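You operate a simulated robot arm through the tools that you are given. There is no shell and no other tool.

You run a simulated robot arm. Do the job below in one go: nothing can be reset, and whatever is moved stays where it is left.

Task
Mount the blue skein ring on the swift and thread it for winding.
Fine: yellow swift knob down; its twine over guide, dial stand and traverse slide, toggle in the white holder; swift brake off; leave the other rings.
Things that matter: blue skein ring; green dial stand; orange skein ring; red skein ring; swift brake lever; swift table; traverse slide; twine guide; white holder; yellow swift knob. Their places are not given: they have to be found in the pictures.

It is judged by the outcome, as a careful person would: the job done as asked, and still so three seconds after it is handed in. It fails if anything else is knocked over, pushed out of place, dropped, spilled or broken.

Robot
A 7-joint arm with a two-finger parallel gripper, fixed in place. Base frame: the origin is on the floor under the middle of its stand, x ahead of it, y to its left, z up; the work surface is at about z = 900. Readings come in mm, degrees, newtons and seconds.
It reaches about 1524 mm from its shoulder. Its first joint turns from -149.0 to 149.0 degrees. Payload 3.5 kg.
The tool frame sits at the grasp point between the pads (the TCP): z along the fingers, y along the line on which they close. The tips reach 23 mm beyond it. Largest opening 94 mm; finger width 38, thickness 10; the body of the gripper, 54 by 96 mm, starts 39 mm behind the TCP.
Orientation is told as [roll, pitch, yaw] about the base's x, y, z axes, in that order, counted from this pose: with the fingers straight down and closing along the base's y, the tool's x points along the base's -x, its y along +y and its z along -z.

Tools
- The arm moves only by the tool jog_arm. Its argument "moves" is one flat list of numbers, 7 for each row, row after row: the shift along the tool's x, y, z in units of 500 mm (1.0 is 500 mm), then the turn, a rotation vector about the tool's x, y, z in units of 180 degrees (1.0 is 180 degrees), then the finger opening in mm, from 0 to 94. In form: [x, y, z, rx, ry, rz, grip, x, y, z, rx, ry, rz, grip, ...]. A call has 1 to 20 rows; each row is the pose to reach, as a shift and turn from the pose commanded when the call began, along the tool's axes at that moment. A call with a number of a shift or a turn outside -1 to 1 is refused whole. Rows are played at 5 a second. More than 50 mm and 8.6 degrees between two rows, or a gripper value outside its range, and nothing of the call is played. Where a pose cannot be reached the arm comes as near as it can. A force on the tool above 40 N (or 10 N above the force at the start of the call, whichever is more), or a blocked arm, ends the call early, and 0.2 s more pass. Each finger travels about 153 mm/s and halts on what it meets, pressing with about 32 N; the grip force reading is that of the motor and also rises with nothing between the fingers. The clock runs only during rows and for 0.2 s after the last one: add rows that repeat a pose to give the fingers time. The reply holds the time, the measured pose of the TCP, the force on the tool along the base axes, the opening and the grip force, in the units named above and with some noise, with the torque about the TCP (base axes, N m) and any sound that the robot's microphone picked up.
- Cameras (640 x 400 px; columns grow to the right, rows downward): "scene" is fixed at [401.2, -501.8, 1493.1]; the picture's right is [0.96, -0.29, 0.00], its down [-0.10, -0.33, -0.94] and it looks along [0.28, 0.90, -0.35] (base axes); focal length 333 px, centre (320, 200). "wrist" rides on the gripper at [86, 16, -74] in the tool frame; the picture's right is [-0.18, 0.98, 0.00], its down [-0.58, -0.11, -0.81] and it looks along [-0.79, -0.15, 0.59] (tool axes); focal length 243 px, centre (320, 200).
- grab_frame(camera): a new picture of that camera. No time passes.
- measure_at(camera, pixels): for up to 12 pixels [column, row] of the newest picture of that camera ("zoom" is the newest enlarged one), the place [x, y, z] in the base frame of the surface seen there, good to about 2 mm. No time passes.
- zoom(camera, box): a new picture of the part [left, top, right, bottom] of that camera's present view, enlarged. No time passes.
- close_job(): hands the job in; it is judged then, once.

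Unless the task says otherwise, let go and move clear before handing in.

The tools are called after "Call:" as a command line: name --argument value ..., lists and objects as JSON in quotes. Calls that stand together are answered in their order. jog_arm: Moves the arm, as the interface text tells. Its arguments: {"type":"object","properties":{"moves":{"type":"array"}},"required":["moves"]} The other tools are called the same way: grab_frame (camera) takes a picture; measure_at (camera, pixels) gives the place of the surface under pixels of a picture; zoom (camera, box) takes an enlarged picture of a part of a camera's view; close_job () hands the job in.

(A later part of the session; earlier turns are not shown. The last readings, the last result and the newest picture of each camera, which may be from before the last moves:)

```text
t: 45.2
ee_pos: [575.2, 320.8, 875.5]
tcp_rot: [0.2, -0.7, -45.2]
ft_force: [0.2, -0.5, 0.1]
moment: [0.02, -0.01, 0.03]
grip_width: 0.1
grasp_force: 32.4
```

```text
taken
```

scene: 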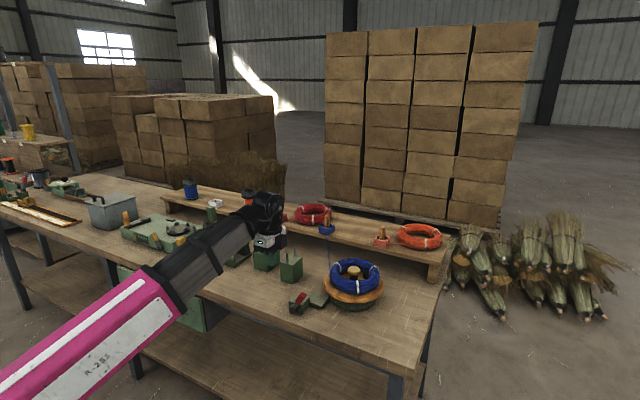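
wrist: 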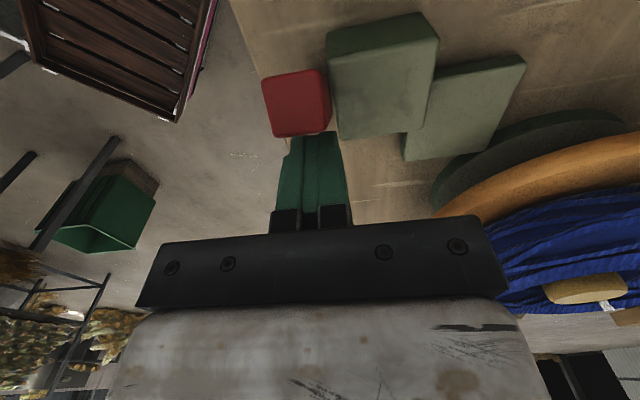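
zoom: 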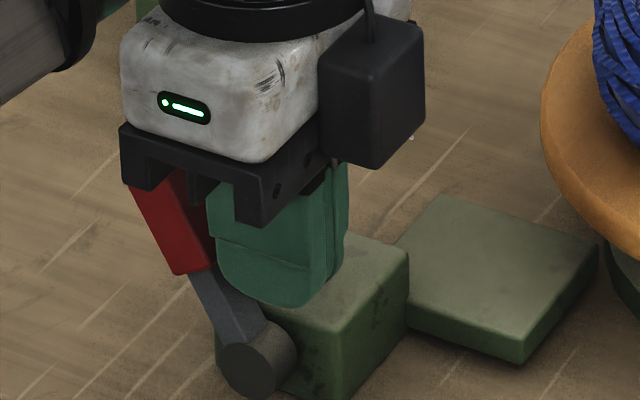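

The lever flipped over past centre to the far side, with no force left on the tool. I'll back away, lift clear and check it.

Call:
jog_arm --moves '[-0.02, 0, 0, 0, 0, 0, 0, -0.05, 0, 0, 0, 0, 0, 0, -0.05, 0, -0.06, 0, 0, 0, 0, -0.05, 0, -0.14, 0, 0, 0, 0, -0.05, 0, -0.22, 0, 0, 0, 0, -0.05, 0, -0.3, 0, 0, 0, 0]'

Call:
zoom --camera "scene" --box '[270, 240, 400, 313]'

Call:
grab_frame --camera "scene"

```text
t: 46.6
ee_pos: [592.8, 305.1, 1025.2]
tcp_rot: [0.3, -0.8, -45.2]
ft_force: [-0.3, -0.8, -0.2]
moment: [-0.03, 0.02, -0.02]
grip_width: 0.2
grasp_force: 32.0
```

```text
4.92 times, centred on (335, 276) of scene
```

zoom: 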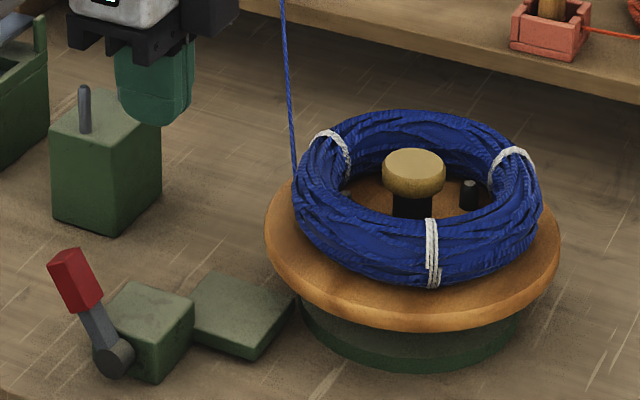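

```text
taken
```

scene: 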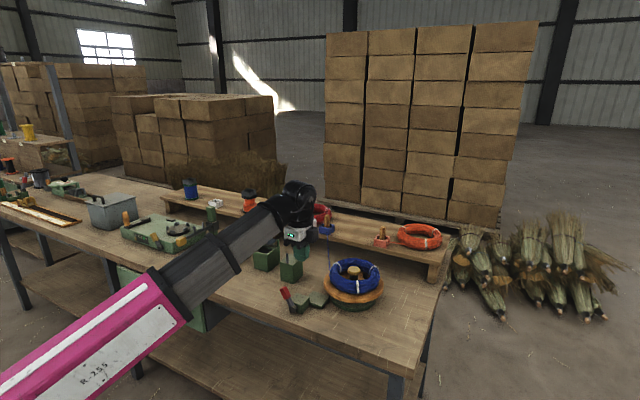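

The lever now leans away from the swift, and everything else is in place. Next I'll look closely at the blue toggle and where its twine is tied.

Call:
zoom --camera "scene" --box '[312, 208, 344, 240]'

Call:
measure_at --camera "zoom" --pixels '[[300, 110], [280, 150], [330, 160], [300, 200], [310, 250], [240, 250], [360, 280], [310, 330], [315, 370], [290, 100], [380, 230], [320, 290]]'

```text
12.50 times, centred on (328, 224) of scene
```

zoom: 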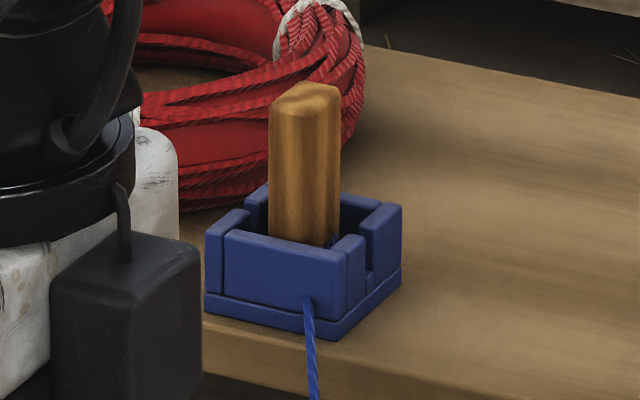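

```text
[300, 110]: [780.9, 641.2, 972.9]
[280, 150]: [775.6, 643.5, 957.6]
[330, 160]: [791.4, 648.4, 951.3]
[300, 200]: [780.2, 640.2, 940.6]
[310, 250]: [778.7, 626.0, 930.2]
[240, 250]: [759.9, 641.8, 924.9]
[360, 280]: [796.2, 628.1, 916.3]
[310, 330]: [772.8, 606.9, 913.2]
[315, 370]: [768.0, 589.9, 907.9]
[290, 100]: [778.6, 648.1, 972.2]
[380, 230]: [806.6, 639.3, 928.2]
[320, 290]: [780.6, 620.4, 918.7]
```

The twine is tied near the toggle's base, and the toggle's centre works out at about (781,651). Before picking it up I'll move to the far end and look back along the threading line at the dial stand and lid box.

Call:
jog_arm --moves '[0.082, 0.027, -0.004, 0.0002, 0.0004, 0, 0, 0.164, 0.054, -0.008, 0.0003, 0.0008, 0, 0, 0.246, 0.081, -0.013, 0.0004, 0.0011, 0, 0, 0.329, 0.108, -0.017, 0.0006, 0.0015, 0, 0, 0.411, 0.135, -0.021, 0.0007, 0.0018, 0, 0, 0.493, 0.162, -0.025, 0.0009, 0.0022, -0.0005, 0, 0.576, 0.189, -0.029, 0.001, 0.0026, -0.0005, 0, 0.658, 0.216, -0.033, 0.0011, 0.0029, -0.0006, 0, 0.74, 0.243, -0.038, 0.0013, 0.0033, -0.0007, 0, 0.822, 0.27, -0.042, 0.0014, 0.0037, -0.0008, 0, 0.905, 0.297, -0.046, 0.0016, 0.004, -0.0009, 0, 0.987, 0.324, -0.05, 0.0017, 0.0044, -0.001, 0, 0.987, 0.324, -0.05, 0.0017, 0.0044, -0.001, 0]'

Call:
grab_frame --camera "wrist"

Call:
grab_frame --camera "scene"

```text
t: 49.4
ee_pos: [359.0, 770.7, 1048.9]
tcp_rot: [0.0, 0.2, -45.1]
ft_force: [-0.4, 0.1, 0.0]
moment: [-0.03, -0.01, -0.01]
grip_width: 0.3
grasp_force: 32.2
```

```text
taken
```

wrist: 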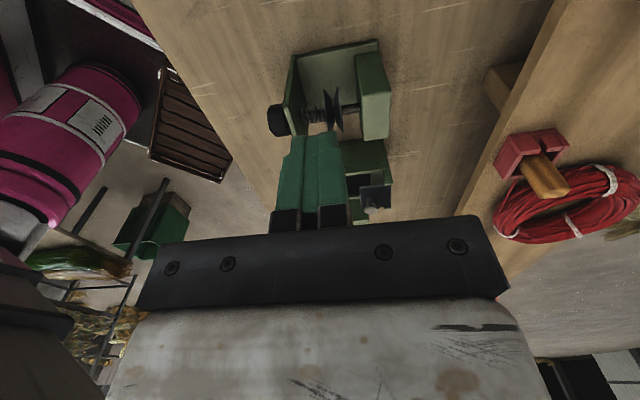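

```text
taken
```

scene: 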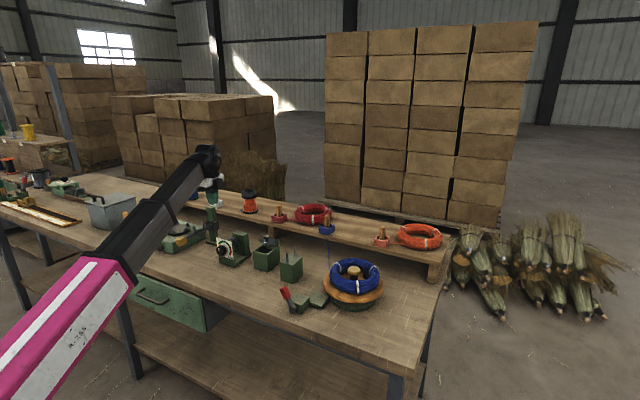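

The dial stand with its two tension discs shows at (330,105), and the lid box behind is partly hidden by the fingers. I'll zoom in and measure the disc gap.

Call:
zoom --camera "wrist" --box '[250, 30, 410, 140]'

Call:
measure_at --camera "zoom" --pixels '[[235, 280], [285, 270], [300, 260], [320, 260], [340, 280], [360, 300], [380, 290], [410, 320], [160, 200], [480, 200], [450, 250], [330, 330]]'

```text
3.64 times, centred on (330, 85) of wrist
```

zoom: 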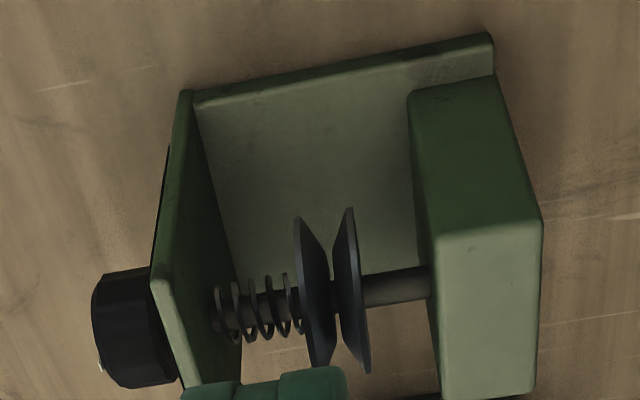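

```text
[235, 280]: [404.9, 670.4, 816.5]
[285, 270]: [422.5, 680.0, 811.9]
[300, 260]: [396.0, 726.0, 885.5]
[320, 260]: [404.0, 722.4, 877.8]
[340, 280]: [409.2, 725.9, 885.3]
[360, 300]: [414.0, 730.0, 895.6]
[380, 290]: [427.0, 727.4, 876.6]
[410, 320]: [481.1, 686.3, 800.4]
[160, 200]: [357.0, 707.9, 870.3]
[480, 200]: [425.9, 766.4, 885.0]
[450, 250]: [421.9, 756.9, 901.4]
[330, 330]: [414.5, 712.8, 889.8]
```

The V-groove between the discs is centred at about v=798, in line with the guide and slide. Now I'll check the lid box's lid, which must not catch the twine.

Call:
zoom --camera "scene" --box '[245, 230, 305, 286]'

Call:
measure_at --camera "zoom" --pixels '[[185, 55], [205, 75], [160, 85], [225, 90], [235, 60], [262, 60], [140, 140], [90, 130], [170, 160], [250, 110], [140, 110], [250, 90]]'

Call:
zoom --camera "wrist" --box '[330, 120, 420, 230]'

Call:
measure_at --camera "wrist" --pixels '[[375, 208], [372, 192], [360, 185], [390, 190], [368, 160], [355, 150], [385, 150], [350, 200], [355, 215], [388, 175]]'

```text
7.14 times, centred on (275, 258) of scene
```

zoom: 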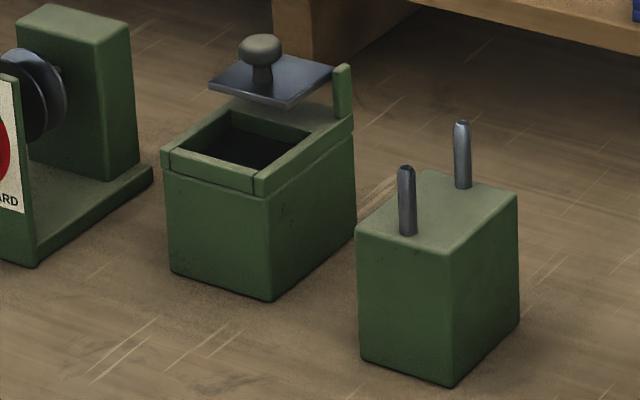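

```text
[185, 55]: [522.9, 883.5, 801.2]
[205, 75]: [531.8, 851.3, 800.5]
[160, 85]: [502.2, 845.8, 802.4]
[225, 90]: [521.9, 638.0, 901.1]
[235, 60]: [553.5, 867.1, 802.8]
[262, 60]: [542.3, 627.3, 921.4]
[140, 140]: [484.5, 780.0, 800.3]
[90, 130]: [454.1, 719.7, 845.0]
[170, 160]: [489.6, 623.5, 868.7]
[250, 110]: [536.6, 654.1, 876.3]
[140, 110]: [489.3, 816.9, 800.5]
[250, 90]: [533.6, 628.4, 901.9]
```

```text
3.64 times, centred on (375, 175) of wrist
```

zoom: 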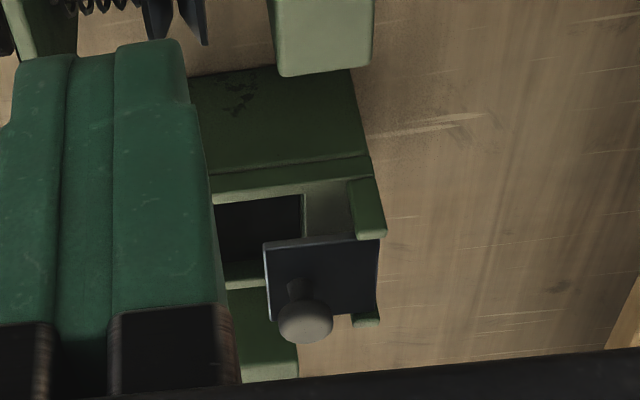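

```text
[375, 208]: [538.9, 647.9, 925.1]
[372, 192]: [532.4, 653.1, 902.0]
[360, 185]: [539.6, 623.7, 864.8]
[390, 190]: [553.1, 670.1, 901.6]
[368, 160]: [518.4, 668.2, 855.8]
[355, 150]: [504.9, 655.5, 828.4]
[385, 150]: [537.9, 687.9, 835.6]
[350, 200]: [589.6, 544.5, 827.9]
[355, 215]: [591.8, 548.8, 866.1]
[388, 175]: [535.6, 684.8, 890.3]
```

The lid's near edge is at v≈819, so twine at v=798 passes clear of it. Now I'll go above the blue toggle with the fingers open.

Call:
jog_arm --moves '[-0.07, 0.039, -0.002, 0, 0, 0, 30, -0.14, 0.078, -0.004, 0, 0, 0, 60, -0.21, 0.117, -0.006, 0, 0, 0, 60, -0.28, 0.156, -0.008, 0, 0, 0, 60, -0.35, 0.195, -0.01, 0, 0, 0, 60, -0.42, 0.234, -0.012, 0, 0, 0, 60, -0.49, 0.273, -0.014, 0, 0, 0, 60, -0.56, 0.312, -0.016, 0, 0, 0, 60, -0.63, 0.351, -0.018, 0, 0, 0, 60, -0.7, 0.39, -0.02, 0, 0, 0, 60, -0.767, 0.427, -0.022, 0, 0, 0, 60, -0.767, 0.427, -0.022, 0, 0, 0, 60]'

Call:
grab_frame --camera "wrist"

Call:
zoom --camera "scene" --box '[280, 170, 380, 250]'

```text
t: 52.0
ee_pos: [780.1, 650.5, 1055.6]
tcp_rot: [0.0, 0.0, -45.1]
ft_force: [0.0, -0.4, -0.5]
moment: [0.03, 0.01, 0.03]
grip_width: 60.0
grasp_force: 0.1
```

```text
taken
```

wrist: 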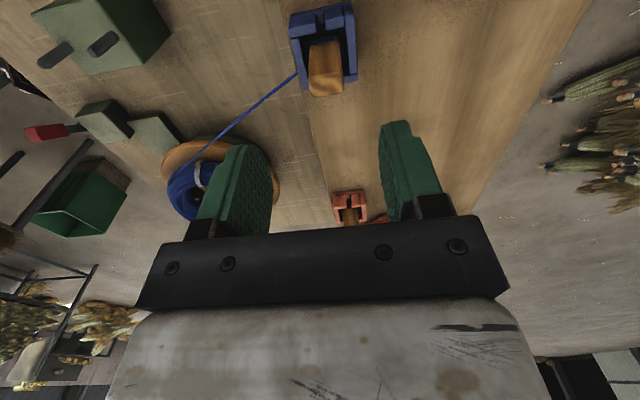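

```text
5.00 times, centred on (330, 210) of scene
```

zoom: 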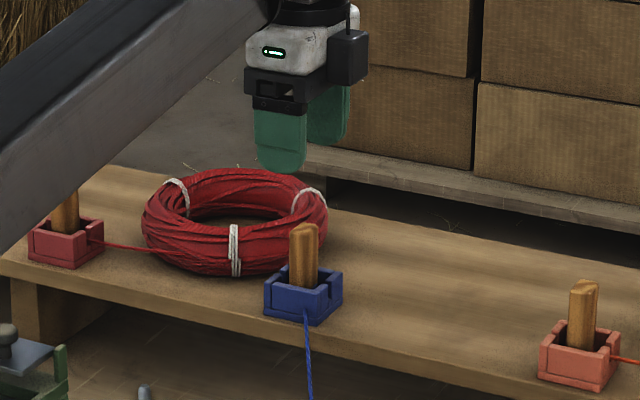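

The toggle stands below the fingers at (325,70). I'll measure its faces to centre the grip.

Call:
measure_at --camera "wrist" --pixels '[[326, 88], [312, 85], [340, 82], [325, 70], [312, 50], [338, 50], [325, 45], [292, 20], [350, 15], [296, 76], [325, 94], [280, 88]]'

Call:
zoom --camera "wrist" --box '[280, 0, 370, 105]'

```text
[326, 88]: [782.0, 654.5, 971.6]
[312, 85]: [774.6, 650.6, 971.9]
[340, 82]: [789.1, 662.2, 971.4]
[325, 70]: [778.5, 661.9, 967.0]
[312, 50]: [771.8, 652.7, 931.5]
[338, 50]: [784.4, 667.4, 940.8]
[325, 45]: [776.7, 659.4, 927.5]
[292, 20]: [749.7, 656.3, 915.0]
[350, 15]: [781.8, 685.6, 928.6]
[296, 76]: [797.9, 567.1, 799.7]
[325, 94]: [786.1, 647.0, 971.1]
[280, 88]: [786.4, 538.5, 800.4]
```

```text
3.81 times, centred on (325, 52) of wrist
```

zoom: 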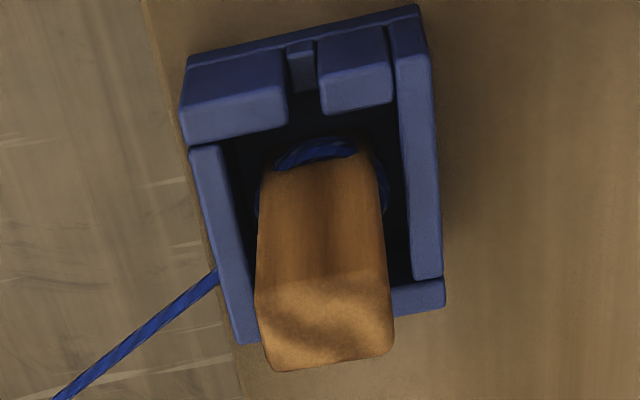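

The toggle spans about v=1004–1027 and u=83–101, with the twine coiled around its foot at about 927 mm. I'll lower so the tips stop just above the holder's rim, then close.

Call:
jog_arm --moves '[0, 0.006, 0.04, 0, 0, 0, 60, 0, 0.006, 0.08, 0, 0, 0, 60, 0, 0.006, 0.12, 0, 0, 0, 60, 0, 0.006, 0.16, 0, 0, 0, 60, 0, 0.006, 0.193, 0, 0, 0, 60, 0, 0.006, 0.193, 0, 0, 0, 60, 0, 0.006, 0.193, 0, 0, 0, 40, 0, 0.006, 0.193, 0, 0, 0, 28, 0, 0.006, 0.193, 0, 0, 0, 10, 0, 0.006, 0.193, 0, 0, 0, 5, 0, 0.006, 0.193, 0, 0, 0, 5]'

Call:
grab_frame --camera "wrist"

Call:
zoom --camera "scene" --box '[290, 185, 370, 245]'

```text
t: 54.4
ee_pos: [784.2, 652.2, 959.5]
tcp_rot: [0.0, 0.0, -45.0]
ft_force: [0.0, 0.8, 0.4]
moment: [0.01, -0.04, 0.02]
grip_width: 22.7
grasp_force: 32.1
```

```text
taken
```

wrist: 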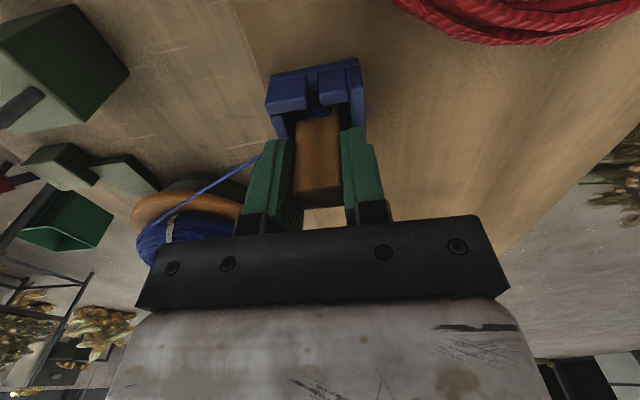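

```text
6.67 times, centred on (330, 215) of scene
```

zoom: 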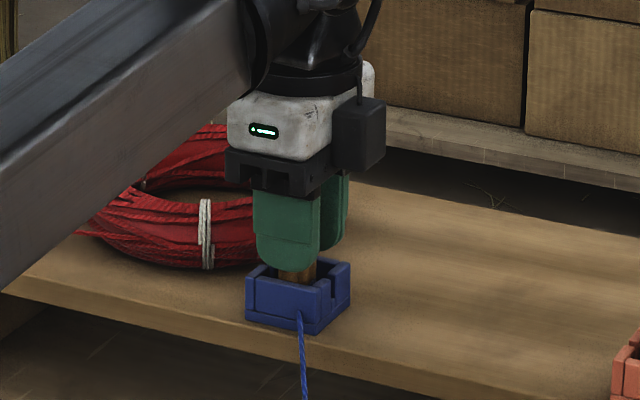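

The toggle is gripped at 22.7 mm. I'll lift it straight out slowly to 110 mm and watch the twine and swift.

Call:
jog_arm --moves '[0, 0, -0.012, 0, 0, 0, 5, 0, 0, -0.024, 0, 0, 0, 5, 0, 0, -0.04, 0, 0, 0, 5, 0, 0, -0.06, 0, 0, 0, 5, 0, 0, -0.085, 0, 0, 0, 5, 0, 0, -0.11, 0, 0, 0, 5, 0, 0, -0.14, 0, 0, 0, 5, 0, 0, -0.17, 0, 0, 0, 5, 0, 0, -0.2, 0, 0, 0, 5, 0, 0, -0.22, 0, 0, 0, 5]'

Call:
grab_frame --camera "wrist"

Call:
zoom --camera "scene" --box '[270, 175, 410, 305]'

```text
t: 56.6
ee_pos: [783.9, 651.9, 1068.8]
tcp_rot: [-0.1, 0.0, -45.0]
ft_force: [0.1, 0.3, -0.1]
moment: [-0.02, 0.0, 0.01]
grip_width: 22.8
grasp_force: 31.7
```

```text
taken
```

wrist: 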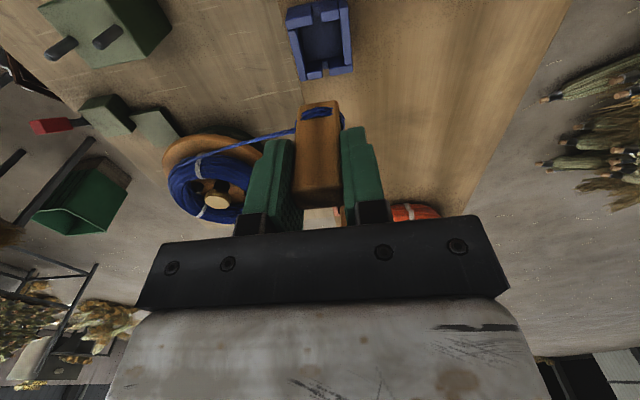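

```text
3.08 times, centred on (340, 240) of scene
```

zoom: 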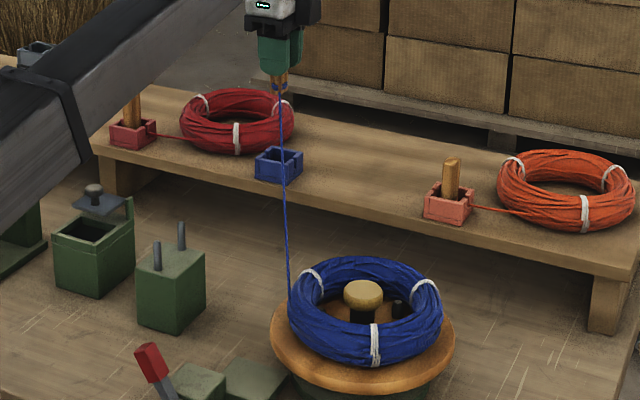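

The toggle is free and the twine pays out smoothly. I'll carry it high over the guide to the gap between the guide and the lid box, keeping the twine above the pins.

Call:
jog_arm --moves '[0.016, -0.04, 0, 0, 0, 0, 5, 0.032, -0.08, 0, 0, 0, 0, 5, 0.05, -0.125, 0, 0, 0, 0, 5, 0.068, -0.17, 0, 0, 0, 0, 5, 0.086, -0.215, 0, 0, 0, 0, 5, 0.104, -0.26, 0, 0, 0, 0, 5, 0.122, -0.305, 0, 0, 0, 0, 5, 0.14, -0.35, 0, 0, 0, 0, 5, 0.158, -0.395, 0, 0, 0, 0, 5, 0.176, -0.434, 0, 0, 0, 0, 5, 0.176, -0.434, 0, 0, 0, 0, 5]'

Call:
grab_frame --camera "wrist"

Call:
zoom --camera "scene" --box '[220, 190, 400, 305]'

```text
t: 59.0
ee_pos: [568.7, 561.2, 1068.7]
tcp_rot: [0.0, 0.1, -45.1]
ft_force: [0.3, -1.0, 0.3]
moment: [-0.01, 0.02, -0.02]
grip_width: 22.9
grasp_force: 31.5
```

```text
taken
```

wrist: 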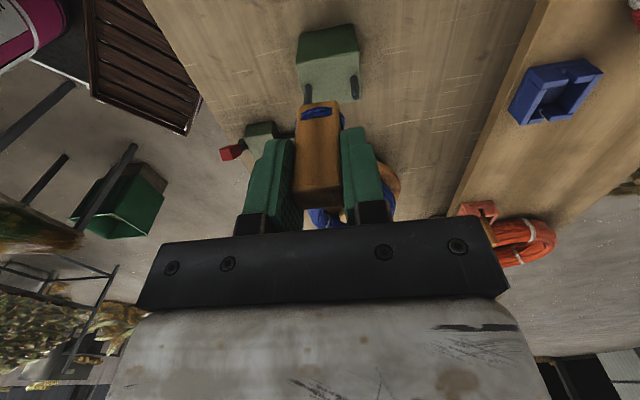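

```text
3.48 times, centred on (310, 248) of scene
```

zoom: 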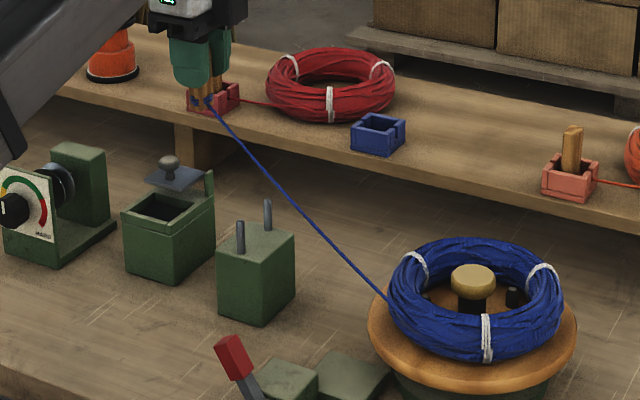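

The toggle hangs over the gap, with the twine running above the guide between its pins at (310,90) and (355,85). I'll lower it so the twine drops between the pins.

Call:
jog_arm --moves '[0, 0, 0.04, 0, 0, 0, 5, 0, 0, 0.08, 0, 0, 0, 5, 0, 0, 0.12, 0, 0, 0, 5, 0, 0, 0.16, 0, 0, 0, 5, 0, 0, 0.2, 0, 0, 0, 5, 0, 0, 0.24, 0, 0, 0, 5, 0, 0, 0.275, 0, 0, 0, 5, 0, 0, 0.305, 0, 0, 0, 5, 0, 0, 0.305, 0, 0, 0, 5]'

Call:
grab_frame --camera "wrist"

Call:
zoom --camera "scene" --box '[220, 200, 400, 315]'

```text
t: 61.0
ee_pos: [567.1, 559.6, 917.7]
tcp_rot: [0.1, 0.1, -45.0]
ft_force: [-0.1, 0.4, -0.4]
moment: [0.01, -0.02, -0.02]
grip_width: 23.3
grasp_force: 31.9
```

```text
taken
```

wrist: 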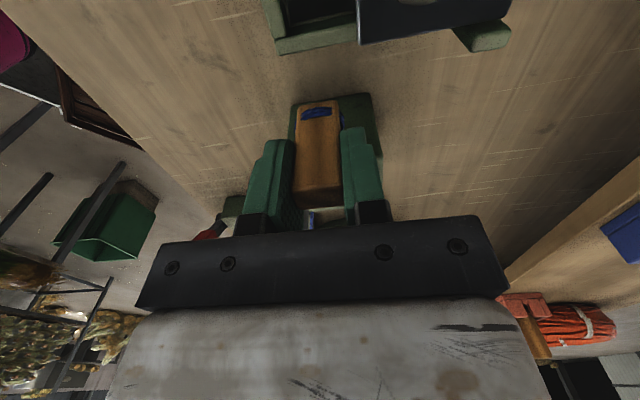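

```text
3.48 times, centred on (310, 258) of scene
```

zoom: 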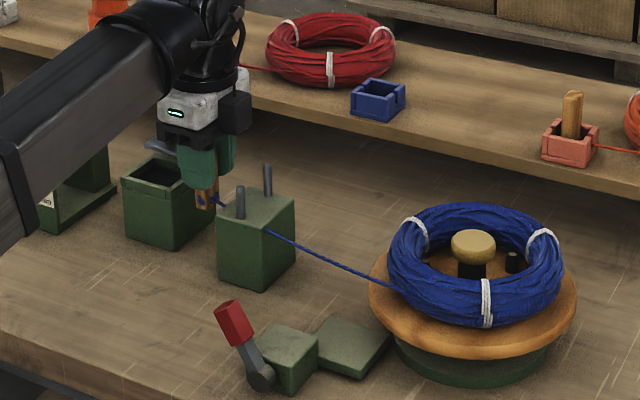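

The twine now goes between the two pins, though it seems to dip into the block's edge at (268,232). I'll zoom in to see how it sits.

Call:
zoom --camera "scene" --box '[274, 240, 324, 290]'

Call:
measure_at --camera "zoom" --pixels '[[120, 130], [140, 150], [330, 215], [400, 240], [100, 110], [150, 140], [345, 222], [250, 200], [520, 280], [600, 310]]'

```text
8.00 times, centred on (299, 265) of scene
```

zoom: 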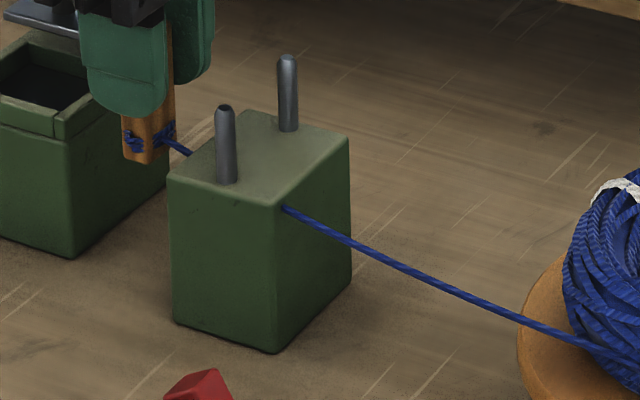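

```text
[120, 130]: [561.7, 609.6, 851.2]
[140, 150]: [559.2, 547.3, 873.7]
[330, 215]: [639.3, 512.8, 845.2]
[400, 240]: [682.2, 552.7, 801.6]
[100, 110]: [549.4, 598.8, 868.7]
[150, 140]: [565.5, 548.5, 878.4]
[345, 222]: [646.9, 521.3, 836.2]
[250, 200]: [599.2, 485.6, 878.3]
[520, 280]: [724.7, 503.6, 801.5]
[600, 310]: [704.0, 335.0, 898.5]
```

The twine passes behind the near pin, so it's between the pins and below their tops. I'll raise the toggle just enough to clear the box and move on along the line, then see if the pins hold the twine.

Call:
jog_arm --moves '[0, 0, -0.03, 0, 0, 0, 5, 0, 0, -0.06, 0, 0, 0, 5, 0.03, 0, -0.06, 0, 0, 0, 5, 0.06, 0, -0.06, 0, 0, 0, 5, 0.09, 0, -0.06, 0, 0, 0, 5, 0.12, 0, -0.06, 0, 0, 0, 5, 0.15, 0, -0.06, 0, 0, 0, 5, 0.18, 0, -0.06, 0, 0, 0, 5, 0.21, 0, -0.06, 0, 0, 0, 5]'

Call:
zoom --camera "scene" --box '[234, 210, 374, 310]'

Call:
grab_frame --camera "wrist"

```text
t: 63.0
ee_pos: [493.7, 634.9, 947.1]
tcp_rot: [0.1, 0.1, -45.0]
ft_force: [-0.2, 0.3, 0.5]
moment: [-0.01, 0.01, 0.01]
grip_width: 22.9
grasp_force: 32.1
```

```text
4.00 times, centred on (304, 260) of scene
```

zoom: 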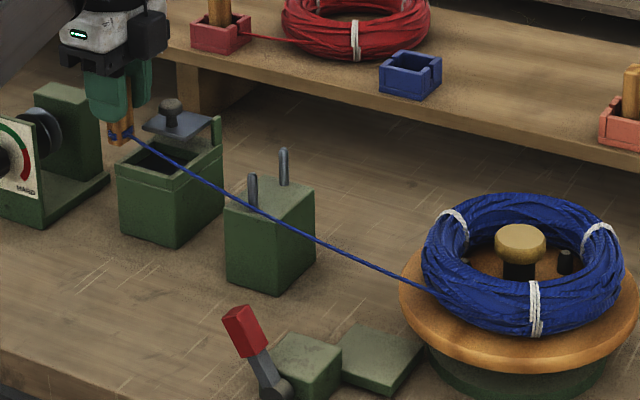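

```text
taken
```

wrist: 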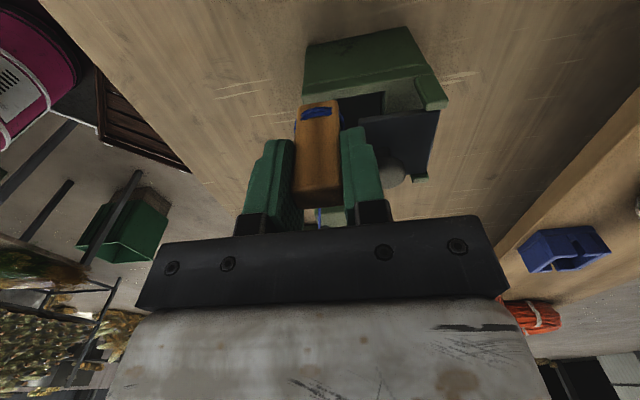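

I need to see whether the twine passes behind or in front of the near pin at about (252,195). Zooming in.

Call:
zoom --camera "scene" --box '[282, 242, 322, 282]'

Call:
measure_at --camera "zoom" --pixels '[[60, 90], [120, 135], [180, 175], [260, 215], [400, 285], [500, 330], [600, 375], [160, 160], [210, 190], [300, 235]]'

```text
10.00 times, centred on (302, 262) of scene
```

zoom: 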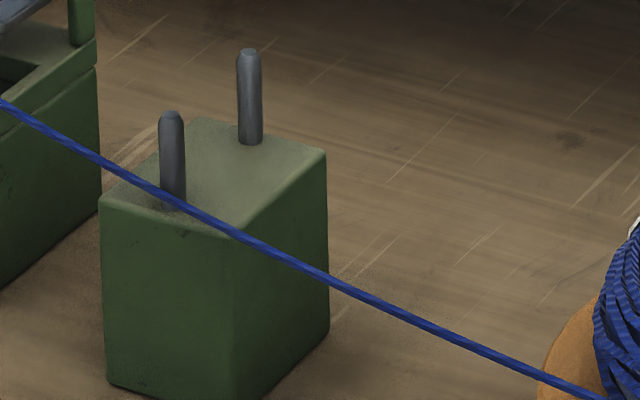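

```text
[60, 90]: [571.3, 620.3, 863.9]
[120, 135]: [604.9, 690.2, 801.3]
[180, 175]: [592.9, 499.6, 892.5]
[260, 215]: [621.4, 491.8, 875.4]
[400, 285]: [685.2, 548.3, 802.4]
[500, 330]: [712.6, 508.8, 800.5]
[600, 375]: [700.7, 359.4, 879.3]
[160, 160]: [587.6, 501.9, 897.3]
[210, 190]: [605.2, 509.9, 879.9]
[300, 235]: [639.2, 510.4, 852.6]
```

The twine slipped out in front of the near pin because the ring's take-off point pulls it off-centre. I'll lift above the pins, go back, and aim the toggle (v≈814) so the twine crosses the middle of the gap.

Call:
jog_arm --moves '[0, 0, -0.05, 0, 0, 0, 5, 0, 0, -0.1, 0, 0, 0, 5, 0, 0, -0.15, 0, 0, 0, 5, 0, 0, -0.2, 0, 0, 0, 5, 0, 0, -0.246, 0, 0, 0, 5, -0.04, 0.006, -0.246, 0, 0, 0, 5, -0.08, 0.012, -0.246, 0, 0, 0, 5, -0.12, 0.018, -0.246, 0, 0, 0, 5, -0.16, 0.024, -0.246, 0, 0, 0, 5, -0.21, 0.032, -0.246, 0, 0, 0, 5, -0.21, 0.032, -0.2, 0, 0, 0, 5, -0.21, 0.032, -0.15, 0, 0, 0, 5, -0.21, 0.032, -0.1, 0, 0, 0, 5, -0.21, 0.032, -0.1, 0, 0, 0, 5]'

Call:
zoom --camera "scene" --box '[264, 220, 344, 290]'

Call:
grab_frame --camera "wrist"

```text
t: 66.0
ee_pos: [578.3, 572.7, 995.7]
tcp_rot: [0.1, 0.1, -45.0]
ft_force: [0.2, 0.4, -1.3]
moment: [-0.01, 0.01, 0.01]
grip_width: 22.9
grasp_force: 31.8
```

```text
5.71 times, centred on (304, 255) of scene
```

zoom: 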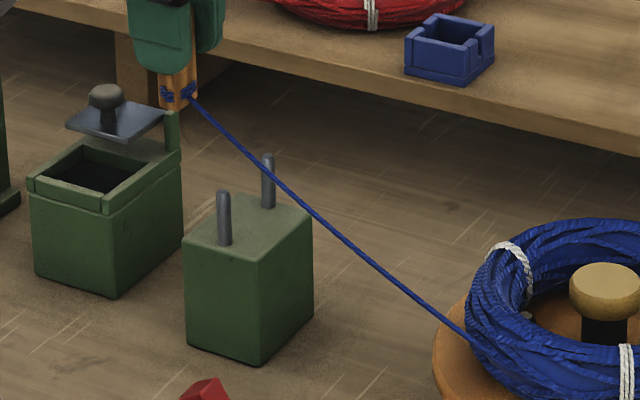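

```text
taken
```

wrist: 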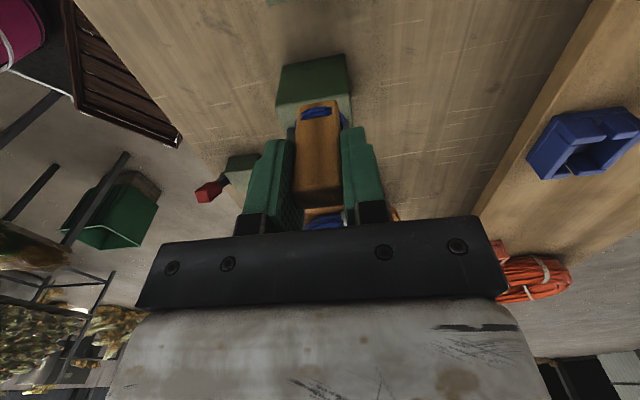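

The twine is above the pins and aimed through the middle. I'll lower slowly so it drops into the centre of the gap.

Call:
jog_arm --moves '[0, 0, 0.02, 0, 0, 0, 5, 0, 0, 0.04, 0, 0, 0, 5, 0, 0, 0.06, 0, 0, 0, 5, 0, 0, 0.075, 0, 0, 0, 5, 0, 0, 0.09, 0, 0, 0, 5, 0, 0, 0.105, 0, 0, 0, 5, 0, 0, 0.12, 0, 0, 0, 5, 0, 0, 0.13, 0, 0, 0, 5, 0, 0, 0.13, 0, 0, 0, 5]'

Call:
zoom --camera "scene" --box '[274, 240, 334, 290]'

Call:
grab_frame --camera "wrist"

```text
t: 68.0
ee_pos: [577.9, 571.3, 932.2]
tcp_rot: [0.1, 0.1, -45.1]
ft_force: [-0.7, 0.2, -0.3]
moment: [0.0, 0.01, 0.01]
grip_width: 23.1
grasp_force: 31.8
```

```text
8.00 times, centred on (304, 265) of scene
```

zoom: 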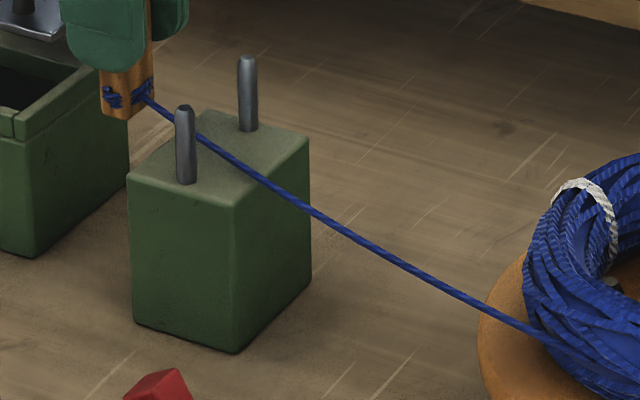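

```text
taken
```

wrist: 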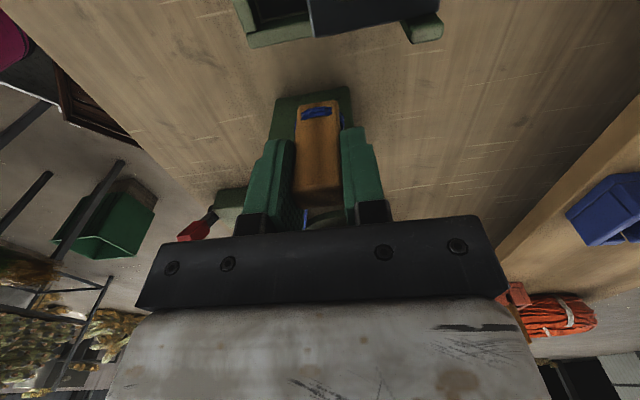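

The twine now lies over the block midway between the pins. I'll dip a little further to seat it, then move on along the line a short way and see whether the guide keeps it.

Call:
jog_arm --moves '[0, 0, 0.01, 0, 0, 0, 5, 0, 0, 0.022, 0, 0, 0, 5, 0, 0, 0.022, 0, 0, 0, 5, 0, 0, 0, 0, 0, 0, 5, 0, -0.005, -0.03, 0, 0, 0, 5, 0.02, -0.015, -0.034, 0, 0, 0, 5, 0.04, -0.025, -0.034, 0, 0, 0, 5, 0.07, -0.032, -0.034, 0, 0, 0, 5, 0.1, -0.032, -0.034, 0, 0, 0, 5]'

Call:
zoom --camera "scene" --box '[274, 240, 334, 290]'

```text
t: 70.0
ee_pos: [531.5, 597.1, 949.9]
tcp_rot: [0.0, 0.1, -45.1]
ft_force: [0.2, -0.2, 0.1]
moment: [0.0, 0.0, -0.01]
grip_width: 23.0
grasp_force: 32.0
```

```text
8.00 times, centred on (304, 265) of scene
```

zoom: 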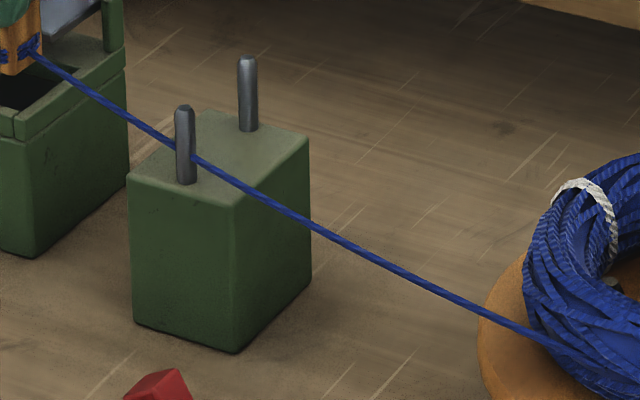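

The twine seems to bend slightly at the near pin. I'll zoom in more to confirm it's being held behind the pin.

Call:
zoom --camera "scene" --box '[278, 244, 308, 268]'

Call:
measure_at --camera "zoom" --pixels '[[100, 120], [150, 160], [185, 185], [275, 245], [330, 275], [380, 305], [450, 345], [500, 375], [238, 215]]'

```text
16.00 times, centred on (293, 256) of scene
```

zoom: 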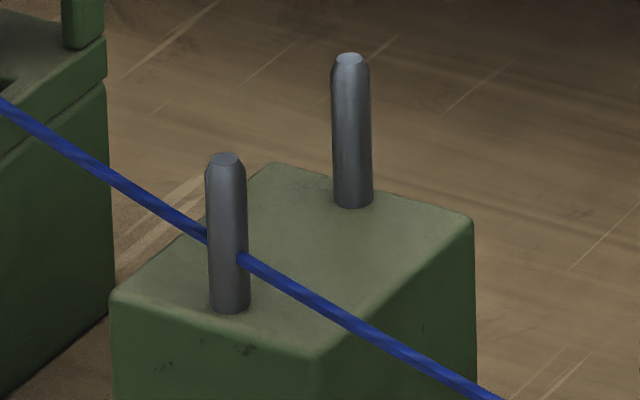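

```text
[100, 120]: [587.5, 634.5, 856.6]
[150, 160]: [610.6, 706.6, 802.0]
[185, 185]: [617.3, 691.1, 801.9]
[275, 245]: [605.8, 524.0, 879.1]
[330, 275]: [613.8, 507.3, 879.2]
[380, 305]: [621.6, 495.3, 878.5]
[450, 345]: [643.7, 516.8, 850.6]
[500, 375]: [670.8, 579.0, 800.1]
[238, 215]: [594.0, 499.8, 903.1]
```

The twine is bent around the inside of the near pin, so the guide now holds it. I'll raise a little and carry the toggle over the lid box and dial stand to the open space behind it.

Call:
jog_arm --moves '[0.03, 0, -0.02, 0, 0, 0, 5, 0.065, 0, -0.04, 0, 0, 0, 5, 0.105, 0, -0.06, 0, 0, 0, 5, 0.145, 0, -0.06, 0, 0, 0, 5, 0.185, 0.002, -0.06, 0, 0, 0, 5, 0.225, 0.004, -0.06, 0, 0, 0, 5, 0.265, 0.006, -0.06, 0, 0, 0, 5, 0.305, 0.008, -0.06, 0, 0, 0, 5, 0.345, 0.01, -0.06, 0, 0, 0, 5, 0.385, 0.012, -0.06, 0, 0, 0, 5, 0.425, 0.014, -0.06, 0, 0, 0, 5, 0.467, 0.014, -0.06, 0, 0, 0, 5, 0.467, 0.014, -0.06, 0, 0, 0, 5]'

Call:
zoom --camera "scene" --box '[204, 200, 344, 300]'

Call:
zoom --camera "scene" --box '[278, 244, 308, 268]'

Call:
grab_frame --camera "wrist"

```text
t: 72.8
ee_pos: [374.7, 765.0, 977.7]
tcp_rot: [0.0, 0.1, -45.0]
ft_force: [0.5, -0.2, 0.1]
moment: [0.01, -0.01, -0.02]
grip_width: 22.8
grasp_force: 31.7
```

```text
4.00 times, centred on (274, 250) of scene
```

zoom: 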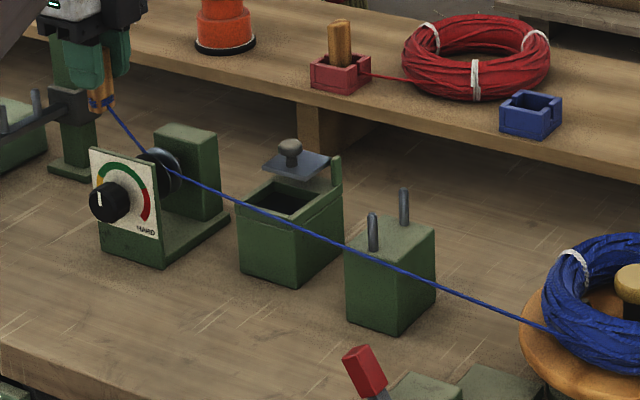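

```text
16.00 times, centred on (293, 256) of scene
```

zoom: 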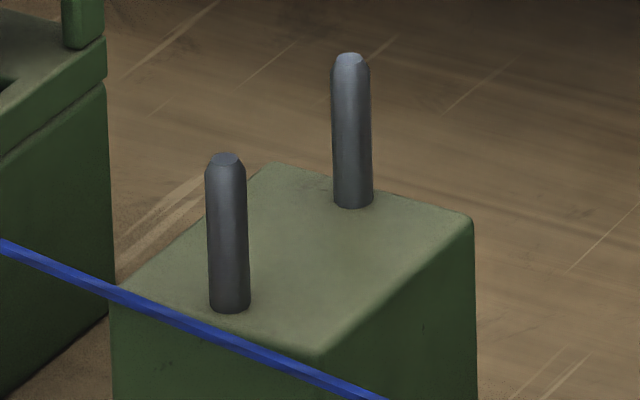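

```text
taken
```

wrist: 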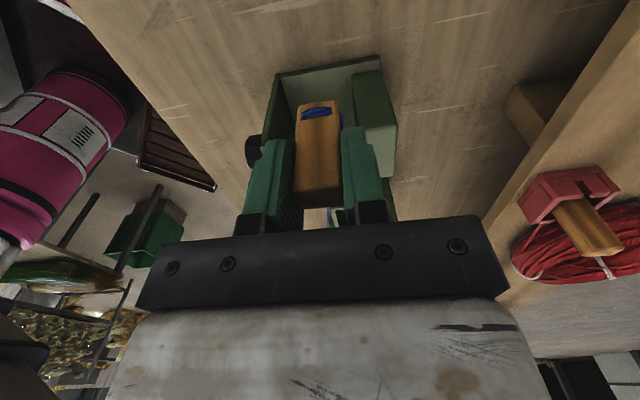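

The twine has come off the guide again (it now passes in front of the near pin) and is bending at the dial stand's discs. I'll look closely at both places before doing anything.

Call:
zoom --camera "scene" --box '[214, 215, 264, 265]'

Call:
measure_at --camera "zoom" --pixels '[[150, 100], [200, 165], [240, 200], [290, 235], [340, 265], [400, 290], [500, 330], [600, 370], [210, 180], [260, 215]]'

Call:
zoom --camera "scene" --box '[270, 245, 350, 300]'

Call:
measure_at --camera "zoom" --pixels '[[60, 100], [150, 140], [200, 165], [260, 190], [350, 230], [440, 275], [500, 300], [540, 320], [300, 208], [400, 255]]'

```text
8.00 times, centred on (239, 240) of scene
```

zoom: 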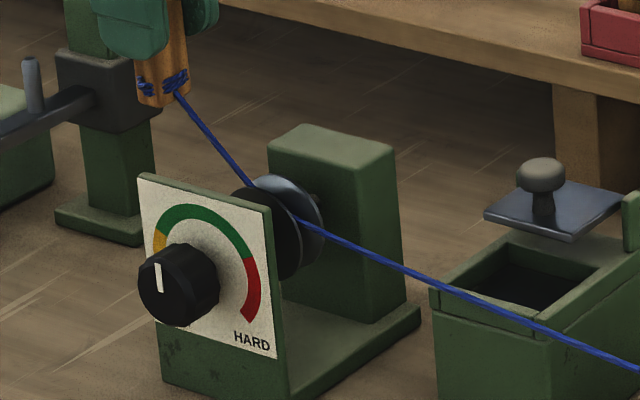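

```text
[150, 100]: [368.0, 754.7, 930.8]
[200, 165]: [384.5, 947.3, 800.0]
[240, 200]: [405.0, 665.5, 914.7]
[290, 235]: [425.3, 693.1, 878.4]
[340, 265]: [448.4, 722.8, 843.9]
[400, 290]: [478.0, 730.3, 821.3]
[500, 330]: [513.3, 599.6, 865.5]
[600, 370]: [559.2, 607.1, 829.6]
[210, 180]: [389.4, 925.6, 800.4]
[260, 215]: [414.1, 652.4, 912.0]
```

```text
7.27 times, centred on (310, 272) of scene
```

zoom: 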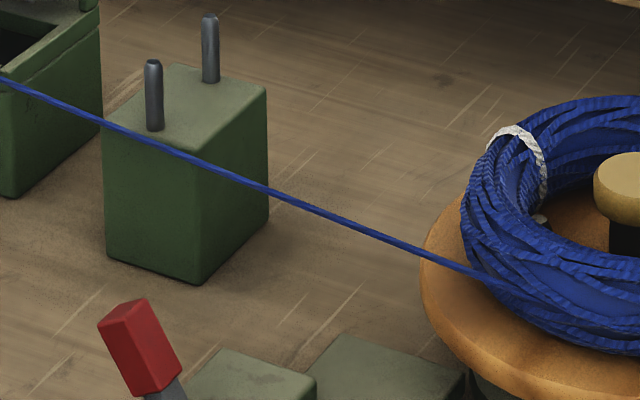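

```text
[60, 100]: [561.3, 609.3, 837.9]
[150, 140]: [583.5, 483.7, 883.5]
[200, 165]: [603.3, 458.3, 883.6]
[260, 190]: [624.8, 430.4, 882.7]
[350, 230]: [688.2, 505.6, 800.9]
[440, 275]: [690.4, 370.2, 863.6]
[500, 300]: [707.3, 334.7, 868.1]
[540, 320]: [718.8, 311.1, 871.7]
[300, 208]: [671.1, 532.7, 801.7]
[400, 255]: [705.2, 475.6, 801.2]
```

The twine lies neatly in the disc groove but rode up over the tapered top of the near guide pin while I was too high. I'll lift it out, go back to the gap beyond the guide, and redo it keeping the twine low at the pins.

Call:
jog_arm --moves '[0, 0, -0.05, 0, 0, 0, 5, 0, 0, -0.1, 0, 0, 0, 5, 0, 0, -0.15, 0, 0, 0, 5, 0, 0, -0.2, 0, 0, 0, 5, -0.07, 0.002, -0.2, 0, 0, 0, 5, -0.14, 0.004, -0.2, 0, 0, 0, 5, -0.21, 0.006, -0.2, 0, 0, 0, 5, -0.28, 0.008, -0.2, 0, 0, 0, 5, -0.35, 0.01, -0.2, 0, 0, 0, 5, -0.42, 0.012, -0.2, 0, 0, 0, 5, -0.49, 0.014, -0.2, 0, 0, 0, 5, -0.56, 0.0165, -0.2, 0, 0, 0, 5, -0.56, 0.0165, -0.14, 0, 0, 0, 5, -0.56, 0.0165, -0.08, 0, 0, 0, 5, -0.56, 0.0165, -0.04, 0, 0, 0, 5, -0.56, 0.0165, -0.04, 0, 0, 0, 5]'

Call:
zoom --camera "scene" --box '[264, 220, 344, 290]'

```text
t: 76.2
ee_pos: [576.5, 573.5, 999.1]
tcp_rot: [0.0, 0.1, -44.9]
ft_force: [0.0, 0.4, -0.6]
moment: [0.04, 0.0, 0.0]
grip_width: 22.9
grasp_force: 32.3
```

```text
5.71 times, centred on (304, 255) of scene
```

zoom: 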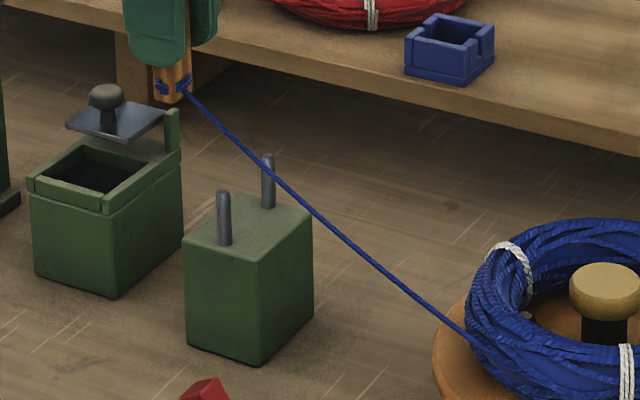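

The twine is above the pins again, aimed at the middle. I'll lower it in, then move on keeping the toggle as low as the box allows.

Call:
jog_arm --moves '[0, 0, 0.03, 0, 0, 0, 5, 0, 0, 0.06, 0, 0, 0, 5, 0, 0, 0.085, 0, 0, 0, 5, 0, 0, 0.105, 0, 0, 0, 5, 0, 0, 0.125, 0, 0, 0, 5, 0, 0, 0.14, 0, 0, 0, 5, 0, 0, 0.155, 0, 0, 0, 5, 0, 0, 0.155, 0, 0, 0, 5, 0.01, -0.004, 0.135, 0, 0, 0, 5, 0.025, -0.01, 0.112, 0, 0, 0, 5, 0.045, -0.016, 0.108, 0, 0, 0, 5, 0.07, -0.022, 0.108, 0, 0, 0, 5, 0.095, -0.026, 0.108, 0, 0, 0, 5]'

Call:
zoom --camera "scene" --box '[278, 244, 308, 268]'

Call:
zoom --camera "scene" --box '[254, 230, 344, 300]'

```text
t: 79.0
ee_pos: [533.3, 597.9, 946.2]
tcp_rot: [0.0, 0.1, -45.1]
ft_force: [0.2, 0.2, -0.5]
moment: [0.02, -0.02, -0.02]
grip_width: 23.0
grasp_force: 32.0
```

```text
16.00 times, centred on (293, 256) of scene
```

zoom: 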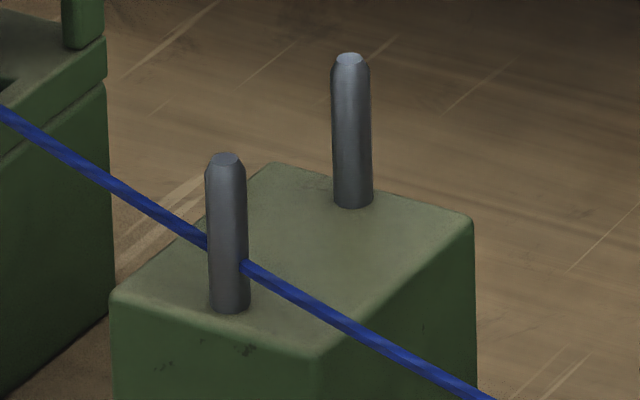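

```text
5.71 times, centred on (299, 265) of scene
```

zoom: 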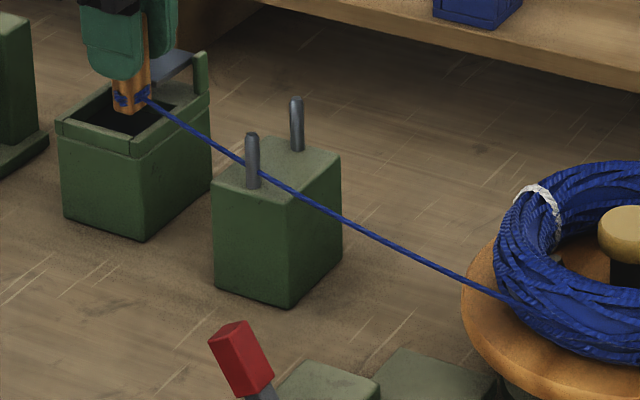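

The twine is behind the near pin again, low. I'll advance 40 mm at the same height and check that the pin holds.

Call:
jog_arm --moves '[0.02, 0, 0, 0, 0, 0, 5, 0.04, 0, 0, 0, 0, 0, 5, 0.06, 0, 0, 0, 0, 0, 5, 0.08, 0, 0, 0, 0, 0, 5]'

Call:
zoom --camera "scene" --box '[278, 244, 308, 268]'

Call:
zoom --camera "scene" --box '[254, 230, 344, 300]'

```text
t: 80.0
ee_pos: [506.7, 626.7, 945.2]
tcp_rot: [0.0, 0.1, -45.0]
ft_force: [-0.4, -1.2, 0.4]
moment: [-0.02, 0.04, 0.02]
grip_width: 23.0
grasp_force: 31.9
```

```text
16.00 times, centred on (293, 256) of scene
```

zoom: 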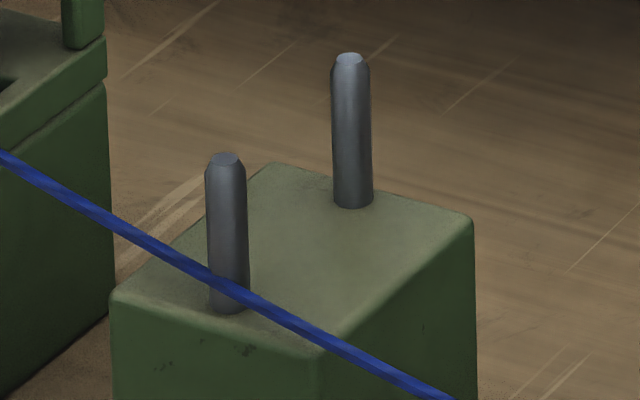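

```text
5.71 times, centred on (299, 265) of scene
```

zoom: 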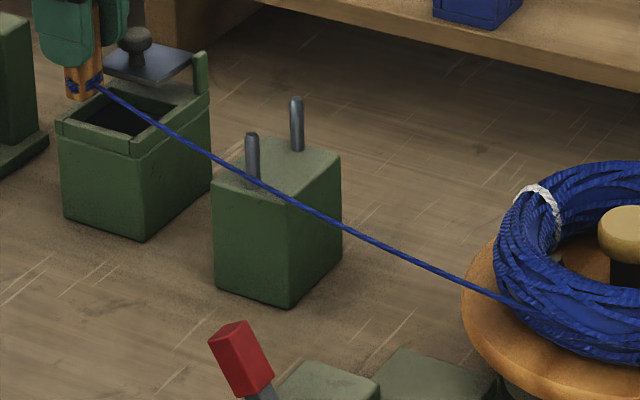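

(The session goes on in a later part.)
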